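You operate a simulated robot arm through the tools that you are given. There is no shell and no other tool. Be economical: measure what you need, move in short steps, check, and stop when the job is done.

Carry out the task below with a simulated robot arm. There is one attempt and no reset: what you move stays moved.

TASK
Put one of the glasses from the side table on the cream plate.

It is judged by the outcome, as a careful person would: the job done as asked, and still so three seconds after it is handed in. It fails if anything else is knocked over, pushed out of place, dropped, spilled or broken.

THE ROBOT
A 7-joint arm with a two-finger parallel gripper, fixed in place. Base frame: the origin is at the foot of the arm, x ahead of it, y to its left, z up; the work surface is at about z = 0. Lengths are in cm, angles in degrees, forces in N, time in s.
With the tool pointing down near the work surface it reaches from about 24 to 62 cm from the base axis. Its first joint turns from -66.0 to 66.0 degrees. Payload 2.6 kg.
Tool frame: the origin (TCP) lies between the finger pads and is the grasp point; the fingertips stand 3 cm ahead of it; z points along the fingers, y is the line along which they close. The gripper opens to 9.4 cm. The fingers are 2.8 cm wide and 1 cm thick; the gripper's body (5 by 9.6 cm) begins 5.5 cm behind the TCP.
Orientation is told as [roll, pitch, yaw] about the base's x, y, z axes, in that order, counted from this pose: with the fingers straight down and closing along the base's y, the tool's x points along the base's -x, its y along +y and its z along -z.

THE INTERFACE
- The arm moves only by the tool drive_tool. Its argument "plan" is a list of rows, each a list of 3 entries, a list of its own where there are three numbers: the shift along the tool's x, y, z in cm, then the turn, a rotation vector about the tool's x, y, z in degrees, then the opening, from 0 (shut) to 1 (fully open). In form: [[[tx, ty, tz], [wx, wy, wz], hand], ...]. A call has 1 to 10 rows; each row shifts and turns the commanded pose from where the row before left it, along the tool's axes as they then stand. A row lasts 0.2 s, in which the tool goes at most 5 cm and 8.6 degrees; a call with a longer step from one row to the next is refused whole, and so is a gripper value outside its range. A pose out of reach is approached as far as the arm can. The call stops where the force on the tool passes 40 N (or 10 N more than at its start, if that is more) or the arm is blocked; 0.2 s more then pass. The fingers move at their own pace (about 7.2 cm/s each) and stop on an object; they squeeze with about 36 N. The grip force told is the motor's: it shows also when the fingers shut on nothing. Time passes only in rows, and 0.2 s behind the last, so rows that do not move let the fingers close. It gives the time, the measured TCP pose, the force on the tool (base axes), the opening and the grip force at its end, in the units of the frame above (readings bear some noise).
- Cameras (640 x 400 px; columns grow to the right, rows downward): "scene" is fixed at [3.2, 44.52, 56.27]; the picture's right is [-0.68, -0.73, 0.00], its down [-0.48, 0.45, -0.75] and it looks along [0.55, -0.52, -0.66] (base axes); focal length 368 px, centre (320, 200). "wrist" rides on the gripper at [-3.7, 0, -5.8] in the tool frame; the picture's right is [0.00, -1.00, 0.00], its down [0.97, 0.00, -0.24] and it looks along [0.24, 0.00, 0.97] (tool axes); focal length 218 px, centre (320, 200).
- capture(camera): a new picture of that camera. No time passes.
- measure_at(camera, pixels): for up to 12 pixels [column, row] of the newest picture of that camera ("zoom" is the newest enlarged one), the place [x, y, z] in the base frame of the surface seen there, good to about 0.2 cm, but the place of the scene camera against the robot may be out by one fixed shift of up to 1.8 cm in any direction. No time passes.
- close_up(camera, box): a new picture of the part [left, top, right, bottom] of that camera's present view, enlarged. No time passes.
- finish_job(): hands the job in; it is judged then, once.

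Work in short steps. Measure before you move; look again where a grasp or a placing could have gone wrong, and mend it. You have 60 turns and 20 pictures in all, the two below and enlarged ones among them. Open the gripper and draw the arm clear of the work before you hand the job in, unless the task says otherwise; then end with one line.

The tools are called after "Request:" by a JSON object that holds its "api" and its "payload". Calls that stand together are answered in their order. drive_tool: Moves the arm, as the interface text tells. Its arguments: {"type":"object","properties":{"plan":{"type":"array"}},"required":["plan"]} The other tools are called the same way: capture (camera) takes a picture; measure_at (camera, pixels) gives the place of the surface under pixels of a picture; close_up (camera, box) takes an enlarged picture of a part of a camera's view; finish_job () hands the job in.

At the start:

```text
t: 0.0
ee_pos: [41.14, 21.97, 29.31]
tool_rot: [0.0, 0.0, 0.0]
wrist_force: [-0.5, -0.2, -0.3]
finger_gap: 9.41
gripper_force: 0.0
```

scene: 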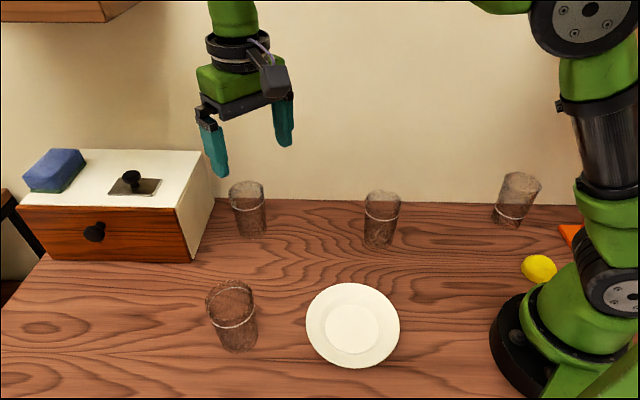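
wrist: 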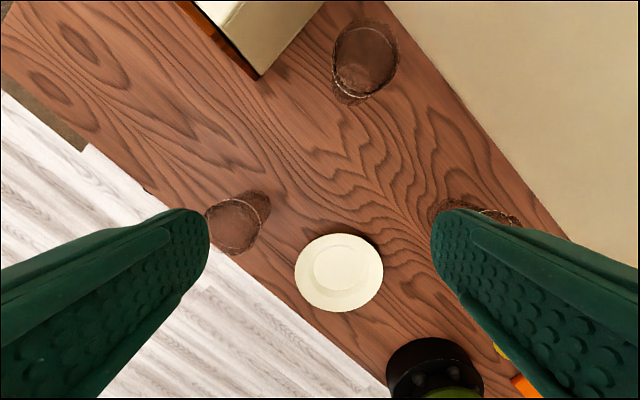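

The pictures show four glasses (scene pixels about (250,208), (381,218), (233,316) and (517,200)) and the cream plate at (352,325). I'll measure these and enlarge the view.

Request:
{"api": "measure_at", "payload": {"camera": "scene", "pixels": [[352, 328], [307, 325], [399, 325], [352, 284], [352, 366], [230, 285], [233, 320], [237, 345], [252, 236], [380, 243], [507, 222], [270, 300]]}}

Request:
{"api": "measure_at", "payload": {"camera": "wrist", "pixels": [[341, 268], [298, 275], [382, 275], [340, 235], [338, 308], [234, 226], [230, 250], [245, 200], [365, 55], [355, 90], [280, 260]]}}

Request:
{"api": "close_up", "payload": {"camera": "scene", "box": [180, 250, 420, 400]}}

```text
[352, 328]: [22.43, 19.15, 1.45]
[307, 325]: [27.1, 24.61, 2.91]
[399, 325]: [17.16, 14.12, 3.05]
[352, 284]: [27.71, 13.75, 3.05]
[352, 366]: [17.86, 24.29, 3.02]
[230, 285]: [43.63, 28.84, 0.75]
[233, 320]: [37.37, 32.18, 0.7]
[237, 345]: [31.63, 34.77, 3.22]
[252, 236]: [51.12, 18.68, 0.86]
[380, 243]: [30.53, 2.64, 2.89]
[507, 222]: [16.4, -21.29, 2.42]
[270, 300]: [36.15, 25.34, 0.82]
```

```text
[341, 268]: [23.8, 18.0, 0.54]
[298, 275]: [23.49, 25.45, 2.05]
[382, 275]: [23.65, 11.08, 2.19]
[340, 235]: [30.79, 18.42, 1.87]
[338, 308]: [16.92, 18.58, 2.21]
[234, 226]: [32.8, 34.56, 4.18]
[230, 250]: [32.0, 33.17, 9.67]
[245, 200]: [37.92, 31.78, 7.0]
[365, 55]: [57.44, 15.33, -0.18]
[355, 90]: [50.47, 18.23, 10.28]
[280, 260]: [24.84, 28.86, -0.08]
```

```text
2.67 times, centred on (300, 325) of scene
```

zoom: 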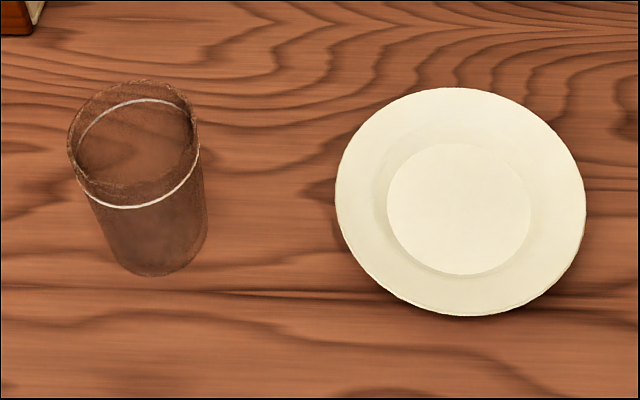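

The scene camera reads about 0.85 cm high and is shifted by roughly (+1.2, -0.8), judged by the plate. The near glass stands at about (35.2, 32.5) and is about 9.7 cm tall, so I'll move above it and look with the wrist camera.

Request:
{"api": "drive_tool", "payload": {"plan": [[[1.5, 2.6, 1.5], [0, 0, 0], 1], [[1.5, 2.6, 1.5], [0, 0, 0], 1], [[1.5, 2.6, 1.5], [0, 0, 0], 1], [[1.4, 2.7, 1.5], [0, 0, 0], 1], [[0, 0, 0], [0, 0, 0], 1]]}}

Request:
{"api": "capture", "payload": {"camera": "wrist"}}

```text
t: 1.2
ee_pos: [35.01, 32.54, 23.24]
tool_rot: [0.1, 0.0, 0.0]
wrist_force: [-0.3, -0.4, 0.3]
finger_gap: 9.41
gripper_force: 0.0
```

```text
16 pictures are left
```

wrist: 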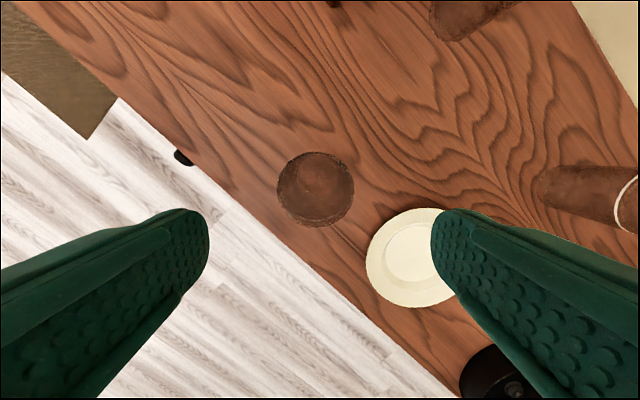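

The wrist view puts the rim at (277–354, 152–227), centred near (316,188), which is almost under the TCP. I'll measure points on the rim to confirm centre and height.

Request:
{"api": "measure_at", "payload": {"camera": "wrist", "pixels": [[279, 188], [352, 188], [316, 154], [316, 225], [290, 163], [342, 163], [290, 213], [342, 213], [408, 258], [250, 180]]}}

Request:
{"api": "close_up", "payload": {"camera": "wrist", "box": [256, 140, 376, 240]}}

```text
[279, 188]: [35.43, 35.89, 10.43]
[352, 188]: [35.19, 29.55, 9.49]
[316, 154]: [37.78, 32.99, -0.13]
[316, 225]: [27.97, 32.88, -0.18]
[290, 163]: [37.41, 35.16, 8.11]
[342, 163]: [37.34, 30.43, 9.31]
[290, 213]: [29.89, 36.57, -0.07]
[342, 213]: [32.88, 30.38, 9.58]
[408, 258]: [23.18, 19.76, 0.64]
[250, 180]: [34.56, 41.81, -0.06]
```

```text
4.00 times, centred on (316, 190) of wrist
```

zoom: 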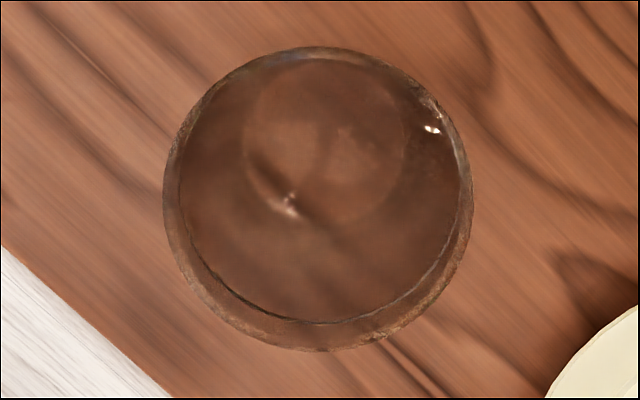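

The centre is about (35.2, 32.8) with a diameter of about 6.8 cm, and it may hold liquid, so I'll keep it level and move gently. I'll align and lower the open fingers around it to TCP z of about 6.3.

Request:
{"api": "drive_tool", "payload": {"plan": [[[-0.2, 0.27, 2], [0, 0, 0], 1], [[0, 0, 2.5], [0, 0, 0], 1], [[0, 0, 2.5], [0, 0, 0], 1], [[0, 0, 2], [0, 0, 0], 1], [[0, 0, 2], [0, 0, 0], 1], [[0, 0, 2], [0, 0, 0], 1], [[0, 0, 2], [0, 0, 0], 1], [[0, 0, 1.9], [0, 0, 0], 1], [[0, 0, 0], [0, 0, 0], 1]]}}

Request:
{"api": "capture", "payload": {"camera": "scene"}}

```text
t: 3.2
ee_pos: [35.27, 32.61, 6.47]
tool_rot: [-0.1, 0.0, 0.0]
wrist_force: [-0.2, 0.5, 0.5]
finger_gap: 9.39
gripper_force: 0.1
```

```text
14 pictures are left
```

scene: 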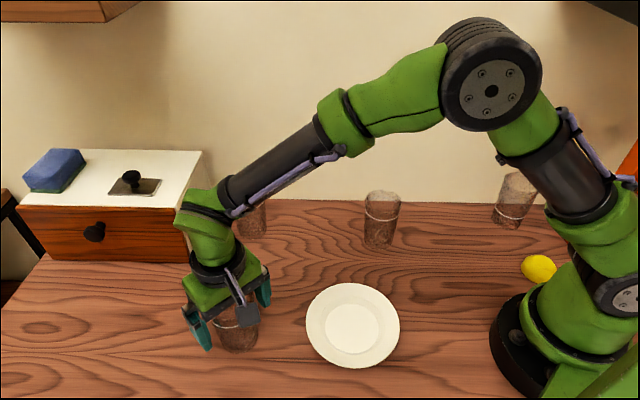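

The fingers straddle the glass with no contact, so I'll close them.

Request:
{"api": "drive_tool", "payload": {"plan": [[[0, 0.1, 0], [0, 0, 0], 0.8], [[0, 0, 0], [0, 0, 0], 0.7], [[0, 0, 0], [0, 0, 0], 0.6], [[0, 0, 0], [0, 0, 0], 0.5], [[0, 0, 0], [0, 0, 0], 0.4], [[0, 0, 0], [0, 0, 0], 0.4]]}}

```text
t: 4.6
ee_pos: [35.38, 32.74, 6.46]
tool_rot: [0.0, 0.0, 0.0]
wrist_force: [0.2, 0.0, 0.2]
finger_gap: 6.72
gripper_force: 35.7
```

The glass is gripped at a gap of 6.72 cm. I'll lift it slowly.

Request:
{"api": "drive_tool", "payload": {"plan": [[[0, 0, -0.3], [0, 0, 0], 0.4], [[0, 0, -0.6], [0, 0, 0], 0.4], [[0, 0, -0.9], [0, 0, 0], 0.4], [[0, 0, -0.9], [0, 0, 0], 0.4], [[0, 0, -0.9], [0, 0, 0], 0.4], [[0, 0, -0.7], [0, 0, 0], 0.4], [[0, 0, -0.5], [0, 0, 0], 0.4], [[0, 0, -0.2], [0, 0, 0], 0.4], [[0, 0, 0], [0, 0, 0], 0.4]]}}

Request:
{"api": "capture", "payload": {"camera": "scene"}}

Request:
{"api": "capture", "payload": {"camera": "wrist"}}

```text
t: 6.6
ee_pos: [35.47, 32.71, 11.22]
tool_rot: [0.0, 0.0, 0.0]
wrist_force: [0.3, 0.4, -1.1]
finger_gap: 6.74
gripper_force: 35.9
```

```text
13 pictures are left
```

scene: 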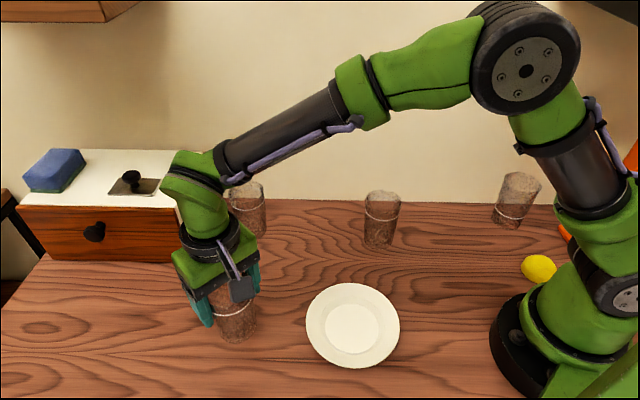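

```text
12 pictures are left
```

wrist: 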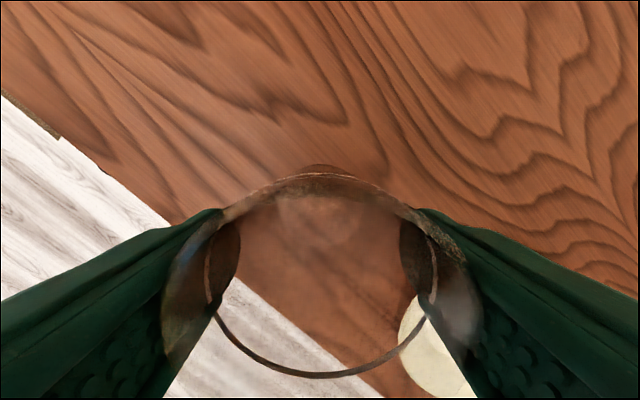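

The glass is held level and clear, with its bottom at about z = 4.8. I'll carry it at this height to above the plate centre at about (23.8, 18.4).

Request:
{"api": "drive_tool", "payload": {"plan": [[[0.4, -0.5, 0], [0, 0, 0], 0.4], [[1.0, -1.2, 0], [0, 0, 0], 0.4], [[1.5, -1.8, 0], [0, 0, 0], 0.4], [[1.7, -2.1, 0], [0, 0, 0], 0.4], [[1.8, -2.2, 0], [0, 0, 0], 0.4], [[1.8, -2.2, 0], [0, 0, 0], 0.4], [[1.5, -1.9, 0], [0, 0, 0], 0.4], [[1.1, -1.4, 0], [0, 0, 0], 0.4], [[0.8, -1.0, 0], [0, 0, 0], 0.4], [[0, 0, 0], [0, 0, 0], 0.4]]}}

Request:
{"api": "capture", "payload": {"camera": "scene"}}

Request:
{"api": "capture", "payload": {"camera": "wrist"}}

```text
t: 8.8
ee_pos: [23.75, 18.43, 11.43]
tool_rot: [0.0, 0.0, 0.0]
wrist_force: [0.0, -0.6, -1.9]
finger_gap: 6.71
gripper_force: 35.9
```

```text
11 pictures are left
```

scene: 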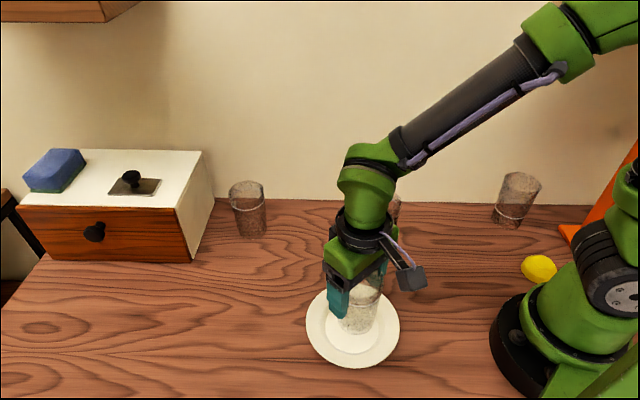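

```text
10 pictures are left
```

wrist: 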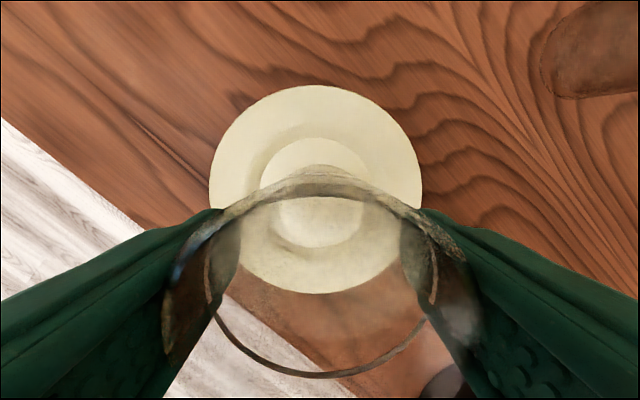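

The glass hangs above the plate. I'll check the plate edges in this wrist picture (about (210,190), (421,190), (318,87), (315,292)) to fix the centre.

Request:
{"api": "measure_at", "payload": {"camera": "wrist", "pixels": [[212, 185], [419, 185], [317, 89], [262, 180], [310, 141], [314, 289], [240, 120], [392, 120], [258, 272], [375, 272]]}}

```text
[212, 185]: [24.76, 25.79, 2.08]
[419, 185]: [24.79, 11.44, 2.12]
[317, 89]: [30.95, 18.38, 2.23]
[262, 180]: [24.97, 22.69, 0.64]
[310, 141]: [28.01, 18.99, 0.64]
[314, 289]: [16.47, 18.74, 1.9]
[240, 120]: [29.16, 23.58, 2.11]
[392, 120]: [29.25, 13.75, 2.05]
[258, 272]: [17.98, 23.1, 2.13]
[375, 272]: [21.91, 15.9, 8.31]
```

The plate centre is (23.8, 18.6) with the flat at z≈0.6. I'll nudge y by +0.2 and lower most of the way.

Request:
{"api": "drive_tool", "payload": {"plan": [[[0, 0.2, 0.4], [0, 0, 0], 0.4], [[0, 0, 0.8], [0, 0, 0], 0.4], [[0, 0, 0.8], [0, 0, 0], 0.4], [[0, 0, 0.8], [0, 0, 0], 0.4], [[0, 0, 0.6], [0, 0, 0], 0.4], [[0, 0, 0.4], [0, 0, 0], 0.4], [[0, 0, 0], [0, 0, 0], 0.4]]}}

Request:
{"api": "drive_tool", "payload": {"plan": [[[0, 0, 0.15], [0, 0, 0], 0.4], [[0, 0, 0.1], [0, 0, 0], 0.4]]}}

```text
t: 10.4
ee_pos: [23.9, 18.75, 7.55]
tool_rot: [0.1, -0.1, 0.1]
wrist_force: [1.1, -2.7, 22.1]
finger_gap: 6.73
gripper_force: 36.1
```

```text
t: 11.0
ee_pos: [23.85, 18.67, 7.29]
tool_rot: [0.0, 0.0, 0.1]
wrist_force: [2.9, -3.4, 22.7]
finger_gap: 6.73
gripper_force: 36.3
```

Contact reads 22 N upward, so the glass is on the plate. I'll ease up slightly to relieve the push and look.

Request:
{"api": "drive_tool", "payload": {"plan": [[[0, 0, -0.15], [0, 0, 0], 0.4], [[0, 0, 0], [0, 0, 0], 0.4]]}}

Request:
{"api": "close_up", "payload": {"camera": "scene", "box": [270, 250, 430, 380]}}

Request:
{"api": "capture", "payload": {"camera": "wrist"}}

```text
t: 11.6
ee_pos: [23.63, 18.7, 7.33]
tool_rot: [-0.2, 0.2, 0.1]
wrist_force: [-0.2, -0.3, -2.6]
finger_gap: 6.72
gripper_force: 36.4
```

```text
3.08 times, centred on (350, 315) of scene
```

zoom: 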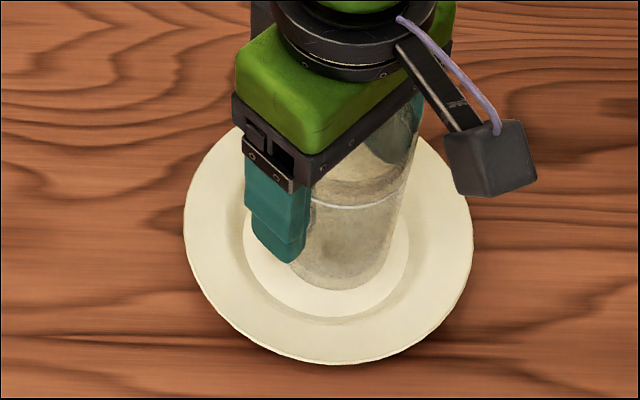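

```text
8 pictures are left
```

wrist: 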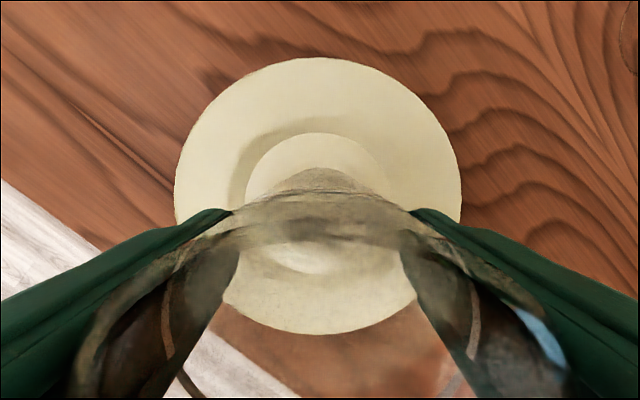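

The force is relaxed, but the wrist view suggests the glass shifted or tilted in the grip: the ring has moved down out of view, and the base looks a little toward -x. I'll measure points on the glass and the plate.

Request:
{"api": "measure_at", "payload": {"camera": "wrist", "pixels": [[320, 172], [318, 200], [318, 225], [260, 215], [380, 215], [168, 310], [472, 320], [85, 370], [550, 360], [130, 290], [178, 185], [459, 185]]}}

Request:
{"api": "measure_at", "payload": {"camera": "zoom", "pixels": [[345, 285], [345, 250], [350, 215], [355, 180], [388, 250], [400, 200], [412, 130], [305, 260], [300, 300], [345, 302], [405, 245], [330, 190]]}}

Request:
{"api": "close_up", "payload": {"camera": "wrist", "box": [160, 120, 480, 400]}}

```text
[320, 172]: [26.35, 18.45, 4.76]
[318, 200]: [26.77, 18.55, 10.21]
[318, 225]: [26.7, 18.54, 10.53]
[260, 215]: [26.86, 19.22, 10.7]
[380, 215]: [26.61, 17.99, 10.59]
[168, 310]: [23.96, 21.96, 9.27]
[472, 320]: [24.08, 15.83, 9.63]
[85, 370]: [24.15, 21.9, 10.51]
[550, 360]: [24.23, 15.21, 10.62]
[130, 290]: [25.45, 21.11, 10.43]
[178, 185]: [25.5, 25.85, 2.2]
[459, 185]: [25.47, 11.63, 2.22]
```

```text
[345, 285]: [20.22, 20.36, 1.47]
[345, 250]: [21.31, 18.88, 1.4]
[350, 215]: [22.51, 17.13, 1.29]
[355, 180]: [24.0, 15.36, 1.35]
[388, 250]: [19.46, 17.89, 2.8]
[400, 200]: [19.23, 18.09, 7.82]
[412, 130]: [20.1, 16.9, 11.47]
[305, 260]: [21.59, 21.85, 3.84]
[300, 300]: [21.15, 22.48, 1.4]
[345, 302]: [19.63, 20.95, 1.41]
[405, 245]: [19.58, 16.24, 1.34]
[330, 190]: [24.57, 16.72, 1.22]
```

```text
1.43 times, centred on (320, 260) of wrist
```

zoom: 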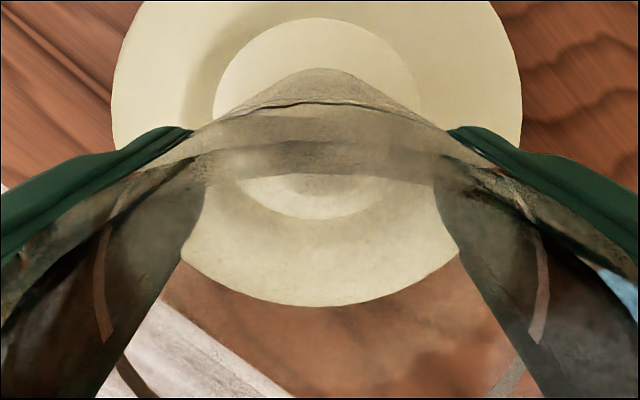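

The rim is level at z≈10.5, which matches a glass about 9.8 cm tall standing on the plate flat at 0.6. In the close-up the base is wholly inside the flat centre, so I'll release gently.

Request:
{"api": "drive_tool", "payload": {"plan": [[[0, 0, 0], [0, 0, 0], 0.72], [[0, 0, 0], [0, 0, 0], 0.76], [[0, 0, 0], [0, 0, 0], 0.82], [[0, 0, 0], [0, 0, 0], 0.9], [[0, 0, 0], [0, 0, 0], 1], [[0, 0, 0], [0, 0, 0], 1]]}}

Request:
{"api": "capture", "payload": {"camera": "wrist"}}

Request:
{"api": "close_up", "payload": {"camera": "scene", "box": [270, 250, 430, 380]}}

```text
t: 13.0
ee_pos: [23.82, 18.65, 7.41]
tool_rot: [0.0, 0.0, 0.0]
wrist_force: [0.0, -0.6, 0.3]
finger_gap: 9.4
gripper_force: 0.0
```

```text
6 pictures are left
```

wrist: 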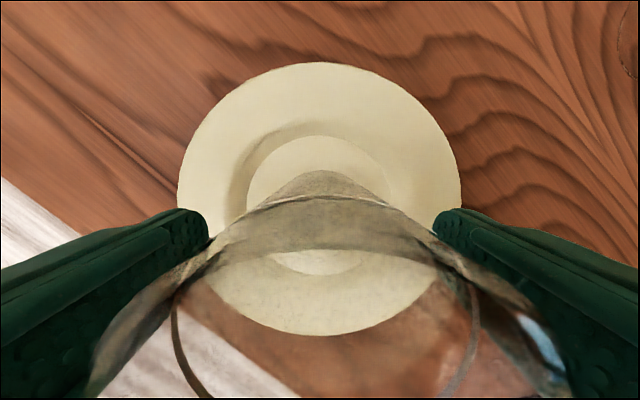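

```text
3.08 times, centred on (350, 315) of scene
```

zoom: 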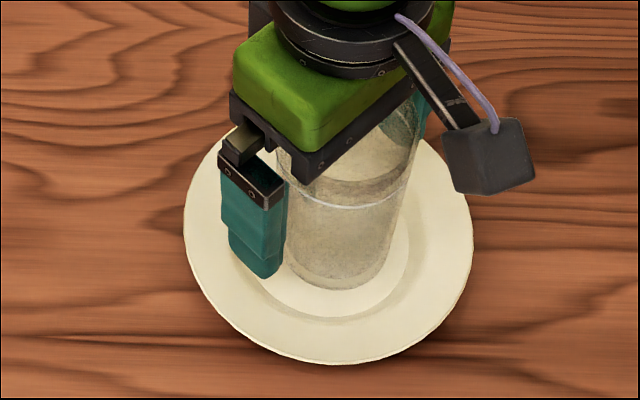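

The glass stands free on the plate, clear of the fingers. I'll draw the tool straight up.

Request:
{"api": "drive_tool", "payload": {"plan": [[[0, 0, -1], [0, 0, 0], 1], [[0, 0, -1.5], [0, 0, 0], 1], [[0, 0, -2], [0, 0, 0], 1], [[0, 0, -2], [0, 0, 0], 1], [[0, 0, -2], [0, 0, 0], 1], [[0, 0, -2.5], [0, 0, 0], 1], [[0, 0, -2.5], [0, 0, 0], 1], [[0, 0, -2.5], [0, 0, 0], 1], [[0, 0, 0], [0, 0, 0], 1], [[0, 0, 0], [0, 0, 0], 1]]}}

Request:
{"api": "capture", "payload": {"camera": "scene"}}

Request:
{"api": "capture", "payload": {"camera": "wrist"}}

```text
t: 15.2
ee_pos: [23.7, 18.67, 23.37]
tool_rot: [-0.1, -0.1, 0.0]
wrist_force: [0.5, 0.4, 1.2]
finger_gap: 9.42
gripper_force: 0.1
```

```text
4 pictures are left
```

scene: 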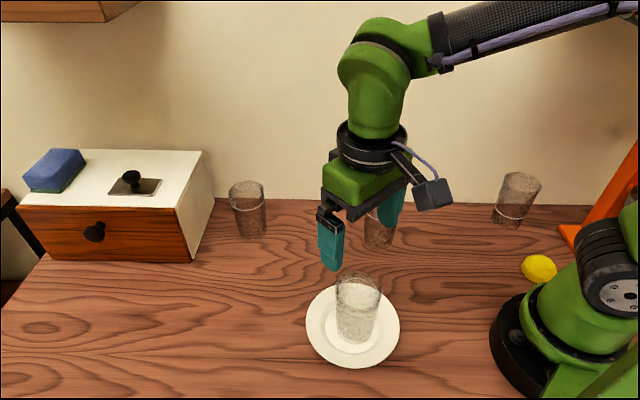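

```text
3 pictures are left
```

wrist: 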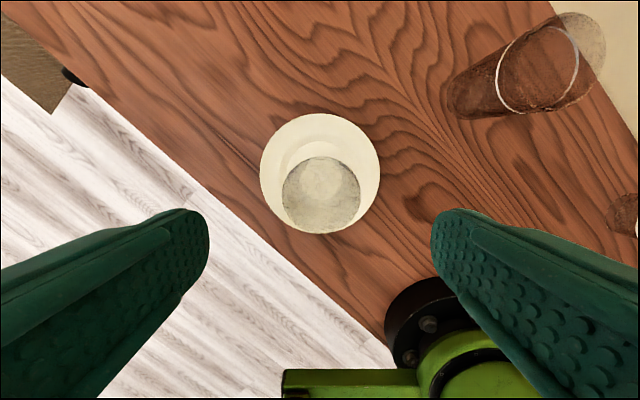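

The glass stands upright on the plate, the other objects haven't moved, and the arm is clear. I'm handing it in.

Request:
{"api": "finish_job", "payload": {}}

```text
The job is handed in.
```

One glass from the table is standing upright on the cream plate, the gripper is open and clear, and nothing else in view was disturbed; I took the wooden work surface to be the "side table".
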